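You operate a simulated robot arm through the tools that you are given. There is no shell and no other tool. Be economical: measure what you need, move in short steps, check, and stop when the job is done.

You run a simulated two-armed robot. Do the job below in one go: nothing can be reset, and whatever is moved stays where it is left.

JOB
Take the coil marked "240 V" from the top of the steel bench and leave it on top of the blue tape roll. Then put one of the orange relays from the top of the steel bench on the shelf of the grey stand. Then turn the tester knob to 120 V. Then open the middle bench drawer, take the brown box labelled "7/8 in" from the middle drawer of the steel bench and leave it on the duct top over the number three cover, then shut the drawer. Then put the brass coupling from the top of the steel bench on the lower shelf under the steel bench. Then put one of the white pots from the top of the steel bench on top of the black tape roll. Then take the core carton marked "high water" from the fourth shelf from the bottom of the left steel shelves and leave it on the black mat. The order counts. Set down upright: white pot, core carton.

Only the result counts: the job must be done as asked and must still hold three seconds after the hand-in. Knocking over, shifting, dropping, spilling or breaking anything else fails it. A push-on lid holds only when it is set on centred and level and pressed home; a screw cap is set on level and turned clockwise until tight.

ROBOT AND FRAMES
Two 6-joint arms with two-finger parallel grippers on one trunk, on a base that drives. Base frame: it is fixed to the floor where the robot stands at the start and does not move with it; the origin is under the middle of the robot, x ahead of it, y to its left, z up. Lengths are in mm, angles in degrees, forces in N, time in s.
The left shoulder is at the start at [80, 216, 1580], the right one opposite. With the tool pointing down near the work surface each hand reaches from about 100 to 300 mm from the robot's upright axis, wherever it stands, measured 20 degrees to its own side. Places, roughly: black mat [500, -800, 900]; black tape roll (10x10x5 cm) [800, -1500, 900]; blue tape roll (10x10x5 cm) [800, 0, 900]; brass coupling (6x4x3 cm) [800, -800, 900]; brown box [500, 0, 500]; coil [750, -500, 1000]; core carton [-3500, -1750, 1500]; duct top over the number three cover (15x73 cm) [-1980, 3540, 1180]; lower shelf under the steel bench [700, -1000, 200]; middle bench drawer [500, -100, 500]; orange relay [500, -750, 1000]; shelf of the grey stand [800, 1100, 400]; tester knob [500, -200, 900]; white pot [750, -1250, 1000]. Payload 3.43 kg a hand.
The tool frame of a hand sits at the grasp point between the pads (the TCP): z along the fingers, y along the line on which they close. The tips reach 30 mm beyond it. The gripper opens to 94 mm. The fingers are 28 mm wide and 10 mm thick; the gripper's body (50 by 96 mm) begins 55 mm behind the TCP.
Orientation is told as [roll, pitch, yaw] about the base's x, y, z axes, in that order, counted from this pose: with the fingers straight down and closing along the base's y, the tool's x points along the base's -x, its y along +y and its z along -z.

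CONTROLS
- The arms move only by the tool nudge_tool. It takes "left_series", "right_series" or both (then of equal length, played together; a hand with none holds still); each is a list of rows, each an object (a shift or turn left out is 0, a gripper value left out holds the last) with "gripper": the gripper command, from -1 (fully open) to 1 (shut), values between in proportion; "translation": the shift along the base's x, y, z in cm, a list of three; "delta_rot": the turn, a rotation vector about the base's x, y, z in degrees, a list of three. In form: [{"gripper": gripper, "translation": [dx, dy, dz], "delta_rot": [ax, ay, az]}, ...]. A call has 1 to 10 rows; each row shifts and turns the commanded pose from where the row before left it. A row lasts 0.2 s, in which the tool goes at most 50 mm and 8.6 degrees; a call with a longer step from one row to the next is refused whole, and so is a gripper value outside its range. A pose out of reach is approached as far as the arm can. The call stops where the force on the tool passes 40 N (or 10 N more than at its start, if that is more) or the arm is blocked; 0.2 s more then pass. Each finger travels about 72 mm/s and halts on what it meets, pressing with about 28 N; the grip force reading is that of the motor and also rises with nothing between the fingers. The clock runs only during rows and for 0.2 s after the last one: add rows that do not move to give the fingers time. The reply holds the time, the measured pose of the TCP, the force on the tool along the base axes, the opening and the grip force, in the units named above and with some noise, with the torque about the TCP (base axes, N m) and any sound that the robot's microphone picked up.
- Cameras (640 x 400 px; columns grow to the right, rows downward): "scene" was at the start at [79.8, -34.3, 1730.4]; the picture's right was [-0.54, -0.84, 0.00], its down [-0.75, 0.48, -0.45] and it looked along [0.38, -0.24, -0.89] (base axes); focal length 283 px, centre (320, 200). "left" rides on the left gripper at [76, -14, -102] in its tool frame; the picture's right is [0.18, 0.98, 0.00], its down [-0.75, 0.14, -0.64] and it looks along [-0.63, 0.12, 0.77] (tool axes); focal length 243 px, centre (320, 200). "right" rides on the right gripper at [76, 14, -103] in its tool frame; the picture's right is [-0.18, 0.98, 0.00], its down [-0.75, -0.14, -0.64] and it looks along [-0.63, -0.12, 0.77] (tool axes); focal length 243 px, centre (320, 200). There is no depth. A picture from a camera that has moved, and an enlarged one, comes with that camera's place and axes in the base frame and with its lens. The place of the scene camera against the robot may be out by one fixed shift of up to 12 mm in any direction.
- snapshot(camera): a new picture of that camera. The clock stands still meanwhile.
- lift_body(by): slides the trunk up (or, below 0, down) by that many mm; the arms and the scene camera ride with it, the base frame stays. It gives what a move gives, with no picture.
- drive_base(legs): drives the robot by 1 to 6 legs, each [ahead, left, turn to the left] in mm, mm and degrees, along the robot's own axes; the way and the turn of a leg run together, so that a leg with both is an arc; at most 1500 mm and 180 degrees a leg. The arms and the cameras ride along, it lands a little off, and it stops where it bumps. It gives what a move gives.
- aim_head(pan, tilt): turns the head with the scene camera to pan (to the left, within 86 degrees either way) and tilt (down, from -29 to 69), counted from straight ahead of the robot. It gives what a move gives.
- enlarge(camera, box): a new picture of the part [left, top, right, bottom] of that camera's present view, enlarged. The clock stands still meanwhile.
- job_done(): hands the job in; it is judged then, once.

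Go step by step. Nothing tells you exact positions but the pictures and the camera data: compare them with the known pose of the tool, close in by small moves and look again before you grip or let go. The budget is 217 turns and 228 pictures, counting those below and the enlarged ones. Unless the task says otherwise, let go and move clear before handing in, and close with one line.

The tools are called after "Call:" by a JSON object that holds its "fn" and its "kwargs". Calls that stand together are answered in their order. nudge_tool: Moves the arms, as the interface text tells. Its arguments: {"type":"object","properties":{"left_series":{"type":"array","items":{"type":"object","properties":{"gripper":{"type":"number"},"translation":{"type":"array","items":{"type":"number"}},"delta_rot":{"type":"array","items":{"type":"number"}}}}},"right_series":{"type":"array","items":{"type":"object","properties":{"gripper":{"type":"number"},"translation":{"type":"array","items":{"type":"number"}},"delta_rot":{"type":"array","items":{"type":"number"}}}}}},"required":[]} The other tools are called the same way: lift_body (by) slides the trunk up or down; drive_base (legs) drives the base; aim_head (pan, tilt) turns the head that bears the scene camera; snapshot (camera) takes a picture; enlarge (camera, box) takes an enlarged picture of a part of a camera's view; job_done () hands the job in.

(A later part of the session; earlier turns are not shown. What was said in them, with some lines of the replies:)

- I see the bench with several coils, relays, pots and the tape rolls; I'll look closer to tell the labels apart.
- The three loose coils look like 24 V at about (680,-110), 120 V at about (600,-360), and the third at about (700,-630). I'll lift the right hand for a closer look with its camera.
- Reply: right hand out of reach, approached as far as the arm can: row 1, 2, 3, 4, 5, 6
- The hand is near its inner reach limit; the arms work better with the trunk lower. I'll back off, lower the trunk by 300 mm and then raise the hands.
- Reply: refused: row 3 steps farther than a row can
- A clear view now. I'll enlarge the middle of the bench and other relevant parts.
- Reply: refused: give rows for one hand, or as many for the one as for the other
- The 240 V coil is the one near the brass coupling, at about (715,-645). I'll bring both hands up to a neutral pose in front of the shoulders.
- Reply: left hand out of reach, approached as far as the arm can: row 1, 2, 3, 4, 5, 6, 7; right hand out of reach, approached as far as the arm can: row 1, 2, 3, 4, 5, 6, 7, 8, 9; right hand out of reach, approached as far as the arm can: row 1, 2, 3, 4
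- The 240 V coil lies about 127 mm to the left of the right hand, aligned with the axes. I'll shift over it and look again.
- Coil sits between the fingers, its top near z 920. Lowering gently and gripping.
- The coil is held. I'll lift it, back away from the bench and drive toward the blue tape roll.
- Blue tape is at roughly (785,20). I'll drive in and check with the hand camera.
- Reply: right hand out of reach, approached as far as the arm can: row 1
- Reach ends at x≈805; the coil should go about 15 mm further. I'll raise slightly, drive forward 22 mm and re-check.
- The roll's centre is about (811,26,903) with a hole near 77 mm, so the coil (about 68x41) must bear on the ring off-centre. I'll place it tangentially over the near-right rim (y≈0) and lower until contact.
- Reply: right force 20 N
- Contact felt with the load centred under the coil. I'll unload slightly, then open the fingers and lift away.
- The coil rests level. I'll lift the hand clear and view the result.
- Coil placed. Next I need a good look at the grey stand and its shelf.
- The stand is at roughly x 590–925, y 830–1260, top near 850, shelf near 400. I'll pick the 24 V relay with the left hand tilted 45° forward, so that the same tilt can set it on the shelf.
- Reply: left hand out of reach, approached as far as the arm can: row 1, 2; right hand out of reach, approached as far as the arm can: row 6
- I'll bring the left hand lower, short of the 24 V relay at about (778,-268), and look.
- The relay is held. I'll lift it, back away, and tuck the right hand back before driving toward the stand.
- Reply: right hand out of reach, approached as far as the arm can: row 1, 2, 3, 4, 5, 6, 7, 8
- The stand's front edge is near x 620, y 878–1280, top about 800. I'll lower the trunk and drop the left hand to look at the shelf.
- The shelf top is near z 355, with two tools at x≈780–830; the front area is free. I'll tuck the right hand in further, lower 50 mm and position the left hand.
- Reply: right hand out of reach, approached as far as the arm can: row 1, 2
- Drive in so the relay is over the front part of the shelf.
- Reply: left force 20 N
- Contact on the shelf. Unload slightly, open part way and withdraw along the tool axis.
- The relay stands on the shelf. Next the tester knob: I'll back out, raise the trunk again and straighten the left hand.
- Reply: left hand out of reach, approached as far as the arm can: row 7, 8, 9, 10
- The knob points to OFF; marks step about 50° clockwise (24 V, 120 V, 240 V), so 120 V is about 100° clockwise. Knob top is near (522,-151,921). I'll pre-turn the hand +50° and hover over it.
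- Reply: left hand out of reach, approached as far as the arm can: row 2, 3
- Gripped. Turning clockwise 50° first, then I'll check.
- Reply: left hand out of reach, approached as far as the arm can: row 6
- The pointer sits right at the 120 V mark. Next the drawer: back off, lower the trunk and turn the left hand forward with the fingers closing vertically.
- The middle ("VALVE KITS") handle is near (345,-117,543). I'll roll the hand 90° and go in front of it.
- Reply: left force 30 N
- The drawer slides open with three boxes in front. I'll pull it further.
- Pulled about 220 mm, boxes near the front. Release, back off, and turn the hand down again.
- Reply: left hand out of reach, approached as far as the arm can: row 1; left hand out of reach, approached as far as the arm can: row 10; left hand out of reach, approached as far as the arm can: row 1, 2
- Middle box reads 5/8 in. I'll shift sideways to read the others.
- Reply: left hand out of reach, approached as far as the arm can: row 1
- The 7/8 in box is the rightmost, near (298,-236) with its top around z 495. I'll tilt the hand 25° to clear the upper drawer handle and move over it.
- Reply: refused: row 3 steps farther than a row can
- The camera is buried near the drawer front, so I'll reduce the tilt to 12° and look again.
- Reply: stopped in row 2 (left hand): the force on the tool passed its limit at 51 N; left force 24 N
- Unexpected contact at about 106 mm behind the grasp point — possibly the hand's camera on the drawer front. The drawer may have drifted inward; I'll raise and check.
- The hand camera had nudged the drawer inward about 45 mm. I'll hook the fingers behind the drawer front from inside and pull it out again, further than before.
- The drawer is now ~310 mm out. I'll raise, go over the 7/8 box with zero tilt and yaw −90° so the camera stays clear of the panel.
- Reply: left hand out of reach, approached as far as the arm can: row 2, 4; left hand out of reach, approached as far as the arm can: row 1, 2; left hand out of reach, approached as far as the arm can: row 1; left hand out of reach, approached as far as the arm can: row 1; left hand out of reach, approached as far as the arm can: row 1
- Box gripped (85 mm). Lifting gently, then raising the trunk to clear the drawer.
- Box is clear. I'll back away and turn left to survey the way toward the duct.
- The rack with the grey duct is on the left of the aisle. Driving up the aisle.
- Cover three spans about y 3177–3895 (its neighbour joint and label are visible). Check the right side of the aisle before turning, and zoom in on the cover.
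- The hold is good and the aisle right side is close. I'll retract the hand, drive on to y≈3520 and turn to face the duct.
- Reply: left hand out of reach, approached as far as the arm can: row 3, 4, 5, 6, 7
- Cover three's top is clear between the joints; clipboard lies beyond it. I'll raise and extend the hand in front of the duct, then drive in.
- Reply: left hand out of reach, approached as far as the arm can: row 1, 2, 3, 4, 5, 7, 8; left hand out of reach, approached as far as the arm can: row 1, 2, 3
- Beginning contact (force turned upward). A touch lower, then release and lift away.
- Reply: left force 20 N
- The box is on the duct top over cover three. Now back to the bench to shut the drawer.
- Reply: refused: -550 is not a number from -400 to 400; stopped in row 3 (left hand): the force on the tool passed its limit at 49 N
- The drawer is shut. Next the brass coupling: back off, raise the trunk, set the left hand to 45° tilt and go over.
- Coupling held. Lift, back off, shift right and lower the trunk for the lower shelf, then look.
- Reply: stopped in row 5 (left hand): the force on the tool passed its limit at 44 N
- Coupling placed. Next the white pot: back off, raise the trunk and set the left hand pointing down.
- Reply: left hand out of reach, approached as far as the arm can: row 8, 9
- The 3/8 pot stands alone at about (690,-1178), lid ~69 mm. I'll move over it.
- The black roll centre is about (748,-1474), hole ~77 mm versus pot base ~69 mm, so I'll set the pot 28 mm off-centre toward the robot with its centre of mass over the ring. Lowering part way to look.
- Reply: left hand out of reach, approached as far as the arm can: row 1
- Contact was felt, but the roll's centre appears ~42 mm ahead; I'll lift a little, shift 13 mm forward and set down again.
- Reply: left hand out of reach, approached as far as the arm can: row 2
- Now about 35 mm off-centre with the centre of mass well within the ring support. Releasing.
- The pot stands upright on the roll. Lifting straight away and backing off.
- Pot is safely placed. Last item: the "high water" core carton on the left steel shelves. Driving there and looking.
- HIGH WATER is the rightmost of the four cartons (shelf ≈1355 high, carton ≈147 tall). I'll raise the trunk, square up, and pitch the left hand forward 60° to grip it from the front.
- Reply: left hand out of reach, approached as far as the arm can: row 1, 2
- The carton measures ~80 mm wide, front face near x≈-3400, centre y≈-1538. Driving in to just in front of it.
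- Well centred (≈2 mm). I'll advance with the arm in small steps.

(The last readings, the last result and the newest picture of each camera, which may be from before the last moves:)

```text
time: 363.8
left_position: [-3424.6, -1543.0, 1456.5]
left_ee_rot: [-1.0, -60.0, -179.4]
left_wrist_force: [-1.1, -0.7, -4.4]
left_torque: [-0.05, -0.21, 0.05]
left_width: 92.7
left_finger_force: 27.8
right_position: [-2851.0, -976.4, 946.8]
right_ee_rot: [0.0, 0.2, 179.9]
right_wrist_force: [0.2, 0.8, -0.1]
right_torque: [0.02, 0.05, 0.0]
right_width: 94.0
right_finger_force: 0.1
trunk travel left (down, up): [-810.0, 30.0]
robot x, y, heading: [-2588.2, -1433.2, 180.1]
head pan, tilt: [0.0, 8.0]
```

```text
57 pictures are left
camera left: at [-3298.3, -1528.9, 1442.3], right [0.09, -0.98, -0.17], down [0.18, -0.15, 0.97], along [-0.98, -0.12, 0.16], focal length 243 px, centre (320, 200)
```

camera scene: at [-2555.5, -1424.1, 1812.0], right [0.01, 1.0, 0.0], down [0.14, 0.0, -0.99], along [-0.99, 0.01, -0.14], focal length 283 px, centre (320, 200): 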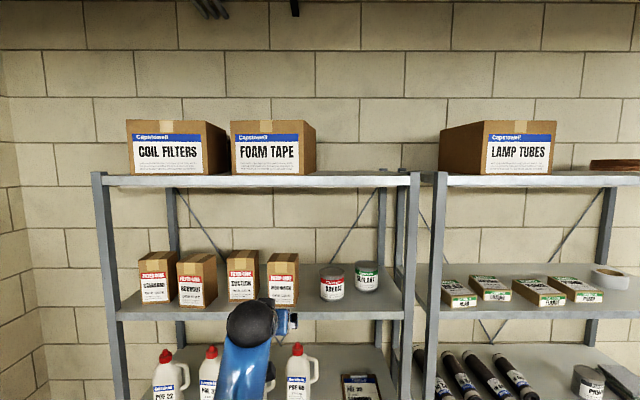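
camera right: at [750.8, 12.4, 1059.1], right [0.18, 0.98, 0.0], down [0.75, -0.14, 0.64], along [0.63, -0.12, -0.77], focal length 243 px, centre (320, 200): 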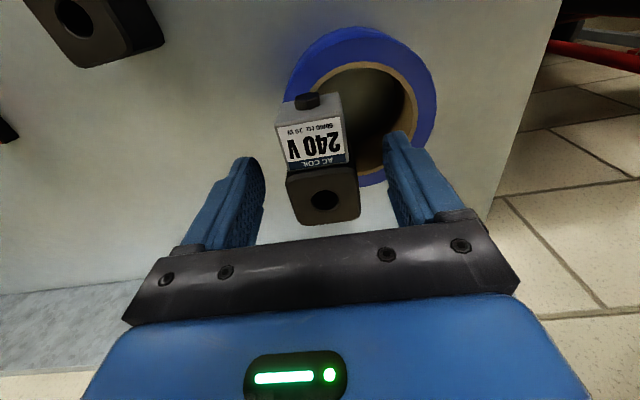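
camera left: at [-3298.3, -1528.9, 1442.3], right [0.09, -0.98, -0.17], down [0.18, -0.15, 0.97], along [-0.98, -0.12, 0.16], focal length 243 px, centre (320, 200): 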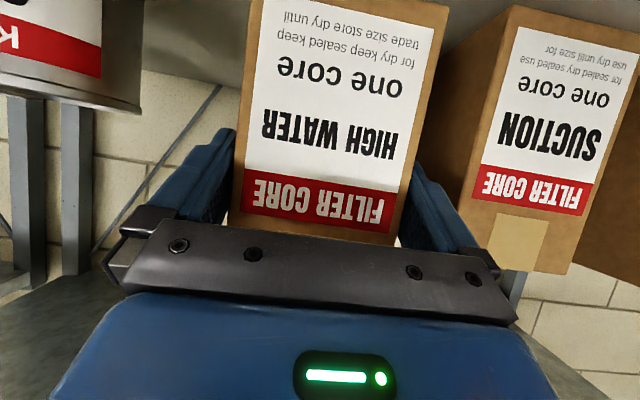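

The carton is held and lifted clear. Backing straight out.

Call:
{"fn": "drive_base", "kwargs": {"legs": [[-400, 0, 0]]}}

Call:
{"fn": "snapshot", "kwargs": {"camera": "scene"}}

```text
time: 366.3
left_position: [-3027.1, -1540.7, 1453.1]
left_ee_rot: [-1.0, -60.0, -179.5]
left_wrist_force: [0.1, 1.2, -5.9]
left_torque: [0.0, -0.21, 0.04]
left_width: 92.7
left_finger_force: 27.9
right_position: [-2450.8, -976.2, 945.3]
right_ee_rot: [0.0, 0.4, 179.7]
right_wrist_force: [0.3, 0.1, -0.2]
right_torque: [0.01, 0.0, 0.01]
right_width: 94.0
right_finger_force: 0.1
trunk travel left (down, up): [-810.0, 30.0]
robot x, y, heading: [-2190.5, -1428.7, 179.5]
head pan, tilt: [0.0, 8.0]
```

```text
56 pictures are left
camera scene: at [-2320.6, -1431.7, 1811.1], right [0.0, 1.0, 0.0], down [0.14, 0.0, -0.99], along [-0.99, 0.0, -0.14], focal length 283 px, centre (320, 200)
```

scene: 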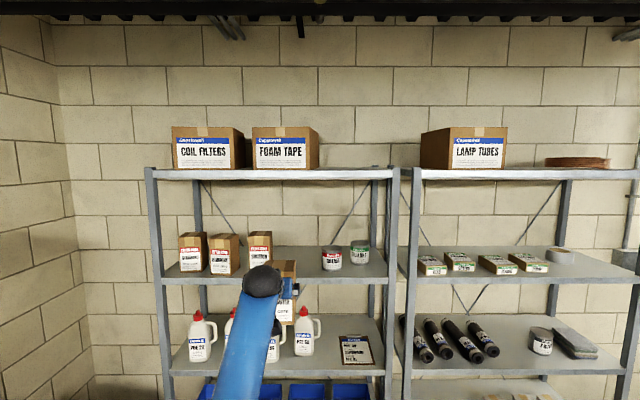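

Carrying the carton to the mat: back off, turn, and drive to the bench; then lower the trunk.

Call:
{"fn": "drive_base", "kwargs": {"legs": [[-700, 0, 0], [0, 0, -179.5], [0, 440, 0], [750, 0, 0]]}}

Call:
{"fn": "lift_body", "kwargs": {"by": -300}}

Call:
{"fn": "aim_head", "kwargs": {"pan": -5, "tilt": 35}}

Call:
{"fn": "snapshot", "kwargs": {"camera": "scene"}}

Call:
{"fn": "snapshot", "kwargs": {"camera": "left"}}

```text
time: 383.3
left_position: [76.9, -862.8, 1456.4]
left_ee_rot: [-0.9, -60.1, 1.1]
left_wrist_force: [0.1, 0.0, -5.4]
left_torque: [0.02, 0.19, -0.02]
left_width: 92.5
left_finger_force: 28.1
right_position: [-489.5, -1433.4, 947.2]
right_ee_rot: [0.1, 0.1, 0.4]
right_wrist_force: [-0.3, 0.0, 0.3]
right_torque: [-0.01, -0.05, 0.03]
right_width: 94.2
right_finger_force: 0.0
trunk travel left (down, up): [-810.0, 30.0]
robot x, y, heading: [-756.5, -978.4, 0.6]
head pan, tilt: [0.0, 8.0]
```

```text
time: 386.3
left_position: [78.3, -861.6, 1156.2]
left_ee_rot: [-1.0, -60.0, 1.0]
left_wrist_force: [0.0, -1.1, -5.0]
left_torque: [0.03, 0.19, -0.03]
left_width: 92.4
left_finger_force: 28.1
right_position: [-490.5, -1434.0, 647.2]
right_ee_rot: [0.2, 0.3, 0.4]
right_wrist_force: [1.1, 0.3, -0.2]
right_torque: [0.02, -0.02, -0.02]
right_width: 94.0
right_finger_force: 0.2
trunk travel left (down, up): [-510.0, 330.0]
robot x, y, heading: [-753.5, -978.6, 0.4]
head pan, tilt: [0.0, 8.0]
```

```text
time: 387.2
left_position: [79.2, -861.8, 1155.5]
left_ee_rot: [-1.0, -60.1, 1.1]
left_wrist_force: [-0.3, 1.3, -5.6]
left_torque: [-0.01, 0.19, 0.02]
left_width: 92.5
left_finger_force: 28.0
right_position: [-490.5, -1433.5, 646.2]
right_ee_rot: [0.2, 0.3, 0.4]
right_wrist_force: [0.6, 0.5, -0.7]
right_torque: [-0.01, 0.0, 0.02]
right_width: 94.0
right_finger_force: 0.2
trunk travel left (down, up): [-510.0, 330.0]
robot x, y, heading: [-756.1, -982.8, 0.5]
head pan, tilt: [-5.0, 35.0]
```

```text
55 pictures are left
camera scene: at [-639.8, -988.5, 1468.2], right [-0.08, -1.0, 0.0], down [-0.57, 0.04, -0.82], along [0.82, -0.06, -0.57], focal length 283 px, centre (320, 200)
```

scene: 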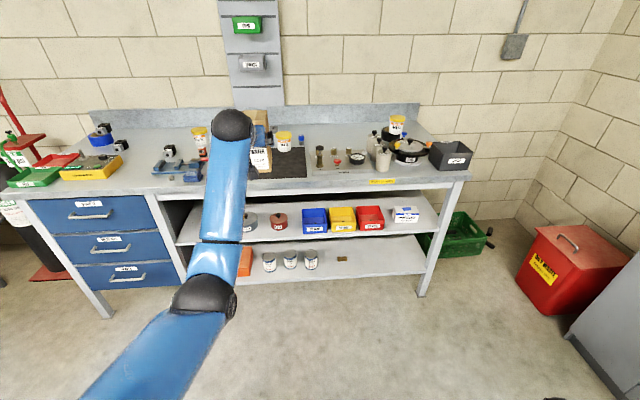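

```text
54 pictures are left
camera left: at [-49.2, -876.1, 1142.0], right [-0.1, 0.98, -0.17], down [-0.18, 0.15, 0.97], along [0.98, 0.12, 0.16], focal length 243 px, centre (320, 200)
```

left: 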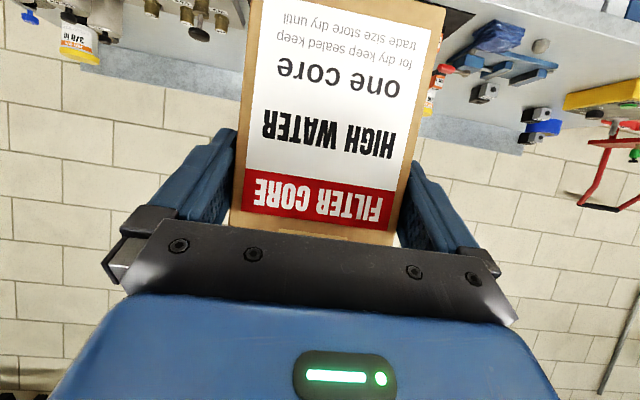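

Call:
{"fn": "drive_base", "kwargs": {"legs": [[395, -10, -0.5]]}}

Call:
{"fn": "nudge_tool", "kwargs": {"left_series": [{"translation": [0, 0, -3]}, {"translation": [0, 0, -3]}, {"translation": [0, 0, -3]}, {"translation": [0, 0, -3]}, {}]}}

Call:
{"fn": "snapshot", "kwargs": {"camera": "scene"}}

Call:
{"fn": "enlarge", "kwargs": {"camera": "scene", "box": [130, 120, 370, 270]}}

```text
time: 389.7
left_position: [469.8, -876.5, 1156.5]
left_ee_rot: [-1.0, -60.2, 0.7]
left_wrist_force: [0.5, 0.1, -6.6]
left_torque: [0.02, 0.2, -0.02]
left_width: 92.4
left_finger_force: 27.9
right_position: [-102.5, -1444.4, 647.7]
right_ee_rot: [0.1, 0.1, 0.0]
right_wrist_force: [0.1, 0.0, -0.1]
right_torque: [0.0, 0.02, 0.03]
right_width: 94.0
right_finger_force: 0.0
trunk travel left (down, up): [-510.0, 330.0]
robot x, y, heading: [-365.3, -992.5, 0.3]
head pan, tilt: [-5.0, 35.0]
```

```text
time: 390.9
left_position: [470.8, -875.7, 1036.4]
left_ee_rot: [-1.0, -60.1, 0.7]
left_wrist_force: [0.7, 0.7, -5.1]
left_torque: [0.0, 0.19, -0.02]
left_width: 92.4
left_finger_force: 27.9
right_position: [-102.1, -1445.7, 645.1]
right_ee_rot: [0.0, 0.3, -0.1]
right_wrist_force: [0.4, 0.2, 0.7]
right_torque: [0.0, 0.01, 0.0]
right_width: 94.0
right_finger_force: 0.1
trunk travel left (down, up): [-510.0, 330.0]
robot x, y, heading: [-362.6, -988.6, 0.2]
head pan, tilt: [-5.0, 35.0]
```

```text
53 pictures are left
camera scene: at [-249.1, -997.8, 1468.2], right [-0.09, -1.0, 0.0], down [-0.57, 0.05, -0.82], along [0.82, -0.07, -0.57], focal length 283 px, centre (320, 200)
```

scene: 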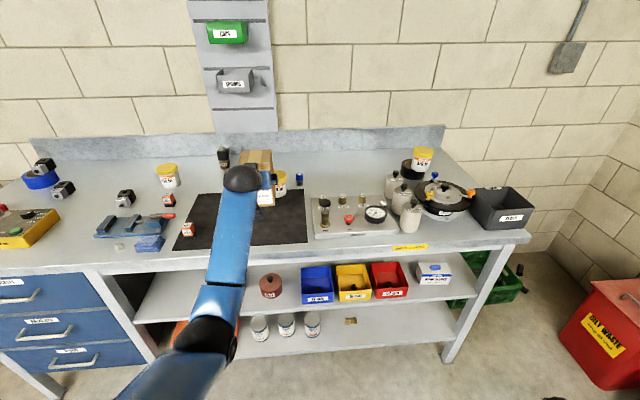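

```text
2.67 times, centred on (250, 195) of scene
camera zoom: at [-249.1, -997.8, 1468.2], right [-0.09, -1.0, 0.0], down [-0.57, 0.05, -0.82], along [0.82, -0.07, -0.57], focal length 754 px, centre (507, 213)
```

zoom: 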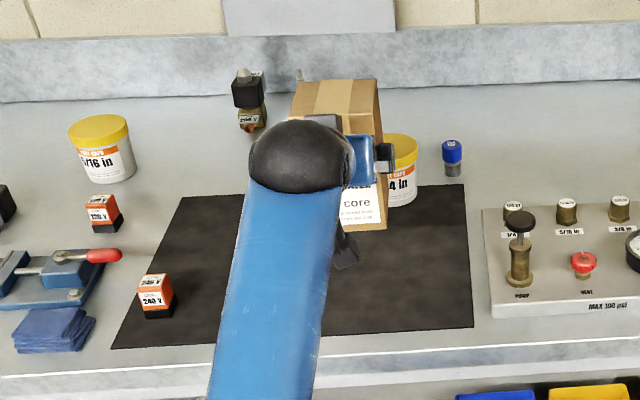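

The carton is over the mat, clear of the relay and the 1/4 pot. Lowering until contact.

Call:
{"fn": "nudge_tool", "kwargs": {"left_series": [{"translation": [1.5, 0, -2]}, {"translation": [1.5, 0, -2]}, {"translation": [0, 0, -1.5]}, {"translation": [0, 0, -1]}, {"translation": [0, 0, -0.5]}, {"translation": [0, 0, -0.5]}, {"translation": [0, 0, -0.4]}, {"translation": [0, 0, -0.4]}]}}

Call:
{"fn": "enlarge", "kwargs": {"camera": "scene", "box": [130, 120, 370, 270]}}

Call:
{"fn": "snapshot", "kwargs": {"camera": "left"}}

```text
time: 392.7
left_position: [499.5, -876.6, 954.9]
left_ee_rot: [-1.0, -60.4, 0.7]
left_wrist_force: [-0.2, -0.7, 1.8]
left_torque: [0.31, -0.29, 0.02]
left_width: 92.5
left_finger_force: 28.7
right_position: [-103.6, -1443.6, 647.3]
right_ee_rot: [0.1, 0.2, 0.0]
right_wrist_force: [-0.7, 0.1, -0.3]
right_torque: [0.0, 0.01, 0.03]
right_width: 94.0
right_finger_force: 0.1
trunk travel left (down, up): [-510.0, 330.0]
robot x, y, heading: [-367.8, -993.6, 0.1]
head pan, tilt: [-5.0, 35.0]
```

```text
2.67 times, centred on (250, 195) of scene
camera zoom: at [-250.5, -998.0, 1468.5], right [-0.09, -1.0, 0.0], down [-0.57, 0.05, -0.82], along [0.82, -0.07, -0.57], focal length 754 px, centre (507, 213)
```

zoom: 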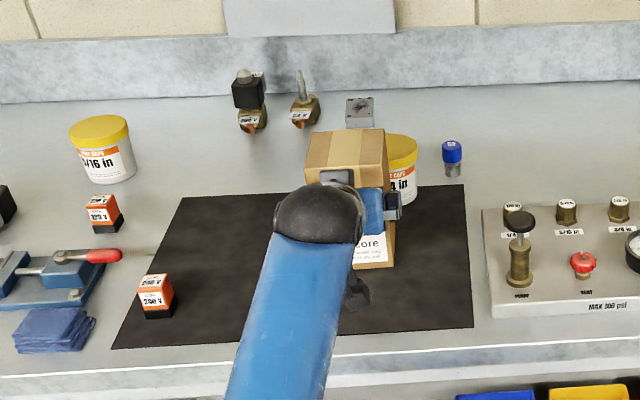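

```text
50 pictures are left
camera left: at [372.2, -889.7, 941.7], right [-0.09, 0.98, -0.17], down [-0.19, 0.15, 0.97], along [0.98, 0.12, 0.17], focal length 243 px, centre (320, 200)
```

left: 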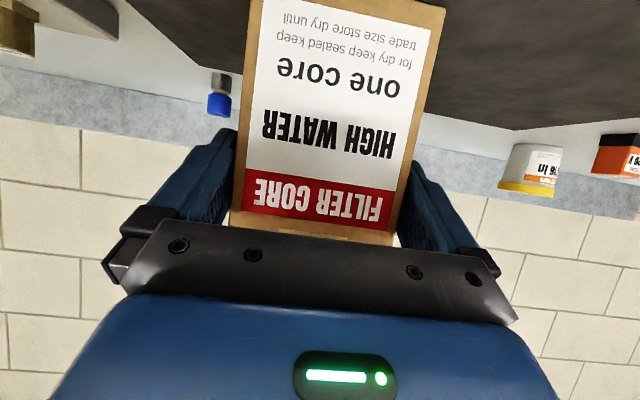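

Call:
{"fn": "nudge_tool", "kwargs": {"left_series": [{"translation": [0, 0, -0.25]}, {}]}}

Call:
{"fn": "nudge_tool", "kwargs": {"left_series": [{"gripper": -1}, {"gripper": -1}, {"gripper": -1}, {}]}}

```text
time: 393.3
left_position: [500.5, -876.6, 955.9]
left_ee_rot: [-1.0, -60.6, 0.6]
left_wrist_force: [2.0, 0.7, 10.5]
left_torque: [0.73, -0.59, 0.06]
left_width: 92.2
left_finger_force: 28.0
right_position: [-103.5, -1443.3, 647.4]
right_ee_rot: [0.1, 0.1, -0.1]
right_wrist_force: [0.0, -0.1, -0.4]
right_torque: [0.01, -0.01, 0.0]
right_width: 94.2
right_finger_force: 0.0
trunk travel left (down, up): [-510.0, 330.0]
robot x, y, heading: [-366.9, -991.8, 0.1]
head pan, tilt: [-5.0, 35.0]
```

```text
time: 394.3
left_position: [500.0, -875.7, 950.7]
left_ee_rot: [-1.0, -60.1, 0.6]
left_wrist_force: [-0.7, -1.0, -0.3]
left_torque: [0.03, 0.01, 0.0]
left_width: 93.9
left_finger_force: 0.1
right_position: [-102.0, -1444.7, 645.9]
right_ee_rot: [0.0, 0.3, 0.0]
right_wrist_force: [0.6, 0.0, -0.5]
right_torque: [-0.03, -0.01, -0.03]
right_width: 94.0
right_finger_force: 0.0
trunk travel left (down, up): [-510.0, 330.0]
robot x, y, heading: [-364.1, -986.2, -0.0]
head pan, tilt: [-5.0, 35.0]
```

Call:
{"fn": "nudge_tool", "kwargs": {"left_series": [{"translation": [-1, 0, 0]}, {"translation": [-1, 0, 0]}, {}]}}

Call:
{"fn": "snapshot", "kwargs": {"camera": "left"}}

```text
time: 395.1
left_position: [479.6, -876.4, 950.7]
left_ee_rot: [-0.9, -60.1, 0.7]
left_wrist_force: [0.1, -0.6, 0.1]
left_torque: [0.01, 0.03, -0.02]
left_width: 93.9
left_finger_force: 0.0
right_position: [-103.3, -1445.1, 646.1]
right_ee_rot: [0.1, 0.2, 0.1]
right_wrist_force: [-0.4, -0.5, 0.0]
right_torque: [-0.01, -0.02, -0.02]
right_width: 93.8
right_finger_force: 0.0
trunk travel left (down, up): [-510.0, 330.0]
robot x, y, heading: [-360.8, -988.6, 0.3]
head pan, tilt: [-5.0, 35.0]
```

```text
49 pictures are left
camera left: at [351.8, -889.8, 937.8], right [-0.09, 0.98, -0.17], down [-0.18, 0.15, 0.97], along [0.98, 0.12, 0.16], focal length 243 px, centre (320, 200)
```

left: 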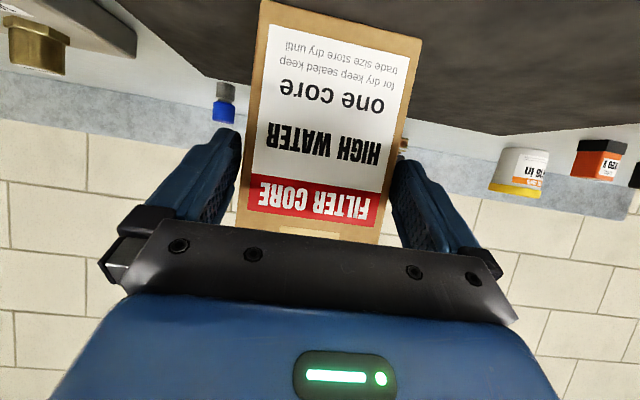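

The carton stays in place while the fingers slide back. Continue straight back and then away.

Call:
{"fn": "nudge_tool", "kwargs": {"left_series": [{"translation": [-1.5, 0, 0]}, {"translation": [-1.5, 0, 0]}, {"translation": [-2, 0, 0]}, {"translation": [-2, 0, 0.5]}, {}]}}

Call:
{"fn": "drive_base", "kwargs": {"legs": [[-350, 0, 0], [0, -350, 0]]}}

Call:
{"fn": "aim_head", "kwargs": {"pan": 8, "tilt": 32}}

Call:
{"fn": "snapshot", "kwargs": {"camera": "scene"}}

Call:
{"fn": "enlarge", "kwargs": {"camera": "scene", "box": [40, 60, 480, 280]}}

```text
time: 396.3
left_position: [408.4, -877.5, 955.6]
left_ee_rot: [-0.9, -60.1, 0.7]
left_wrist_force: [-0.4, 0.3, 0.0]
left_torque: [-0.02, 0.0, -0.01]
left_width: 94.0
left_finger_force: 0.1
right_position: [-102.2, -1443.4, 647.3]
right_ee_rot: [0.1, 0.2, 0.0]
right_wrist_force: [-0.1, 0.4, 1.0]
right_torque: [0.03, -0.01, 0.0]
right_width: 94.4
right_finger_force: 0.0
trunk travel left (down, up): [-510.0, 330.0]
robot x, y, heading: [-364.5, -986.9, -0.0]
head pan, tilt: [-5.0, 35.0]
```

```text
time: 400.4
left_position: [62.4, -1228.7, 955.3]
left_ee_rot: [-1.0, -60.1, 0.6]
left_wrist_force: [0.3, 0.0, -0.4]
left_torque: [0.03, -0.01, -0.06]
left_width: 94.2
left_finger_force: 0.0
right_position: [-450.1, -1794.9, 647.0]
right_ee_rot: [0.1, 0.2, -0.2]
right_wrist_force: [-0.3, -0.2, -0.5]
right_torque: [0.0, -0.01, 0.02]
right_width: 94.1
right_finger_force: 0.0
trunk travel left (down, up): [-510.0, 330.0]
robot x, y, heading: [-712.0, -1340.2, 0.2]
head pan, tilt: [-5.0, 35.0]
```

```text
time: 401.2
left_position: [62.4, -1229.4, 956.7]
left_ee_rot: [-0.9, -60.2, 0.6]
left_wrist_force: [0.1, 0.3, -0.8]
left_torque: [-0.04, -0.02, 0.01]
left_width: 94.0
left_finger_force: 0.2
right_position: [-450.1, -1795.4, 645.9]
right_ee_rot: [0.1, 0.2, 0.0]
right_wrist_force: [-0.3, -1.4, -0.7]
right_torque: [-0.03, 0.0, 0.03]
right_width: 93.9
right_finger_force: 0.1
trunk travel left (down, up): [-510.0, 330.0]
robot x, y, heading: [-710.3, -1339.3, 0.1]
head pan, tilt: [8.0, 32.0]
```

```text
48 pictures are left
camera scene: at [-596.3, -1330.1, 1472.9], right [0.14, -0.99, 0.0], down [-0.53, -0.07, -0.85], along [0.84, 0.12, -0.53], focal length 283 px, centre (320, 200)
```

scene: 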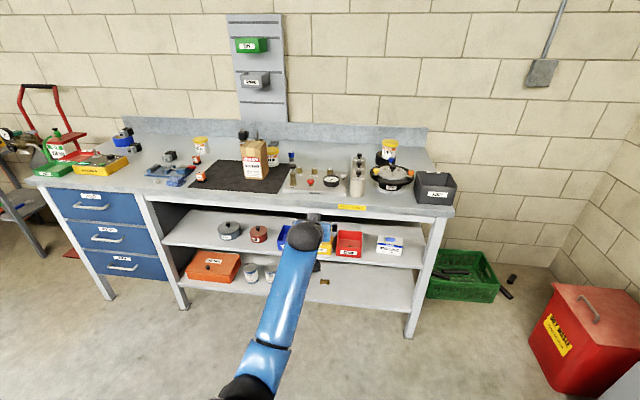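

```text
1.45 times, centred on (260, 170) of scene
camera zoom: at [-596.3, -1330.1, 1472.9], right [0.14, -0.99, 0.0], down [-0.53, -0.07, -0.85], along [0.84, 0.12, -0.53], focal length 411 px, centre (407, 244)
```

zoom: 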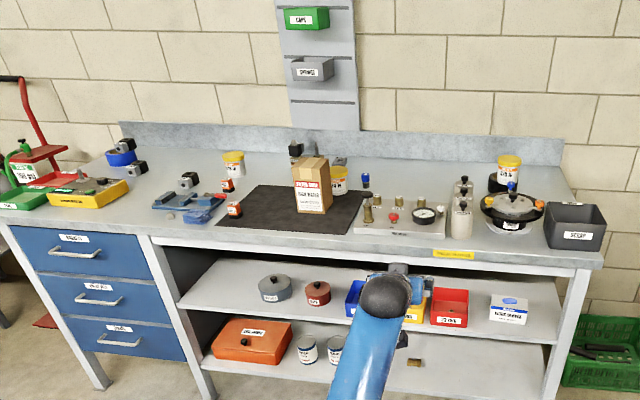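

The carton, pot, coil and coupling can all be seen where they belong, and the drawer is shut. Both hands are clear, so I'm handing in.

Call:
{"fn": "job_done", "kwargs": {}}

```text
The job is handed in.
```

I did all seven steps in the order asked and handed the job in. The last picture showed the 240 V coil, white pot, brass coupling and core carton in place and the drawer shut. The relay on the grey stand, the tester knob at 120 V and the 7/8 in box on the duct were checked only when each was done. The coil and the pot sit off-centre on their rolls, bearing on the ring because the roll holes are about 77 mm wide.
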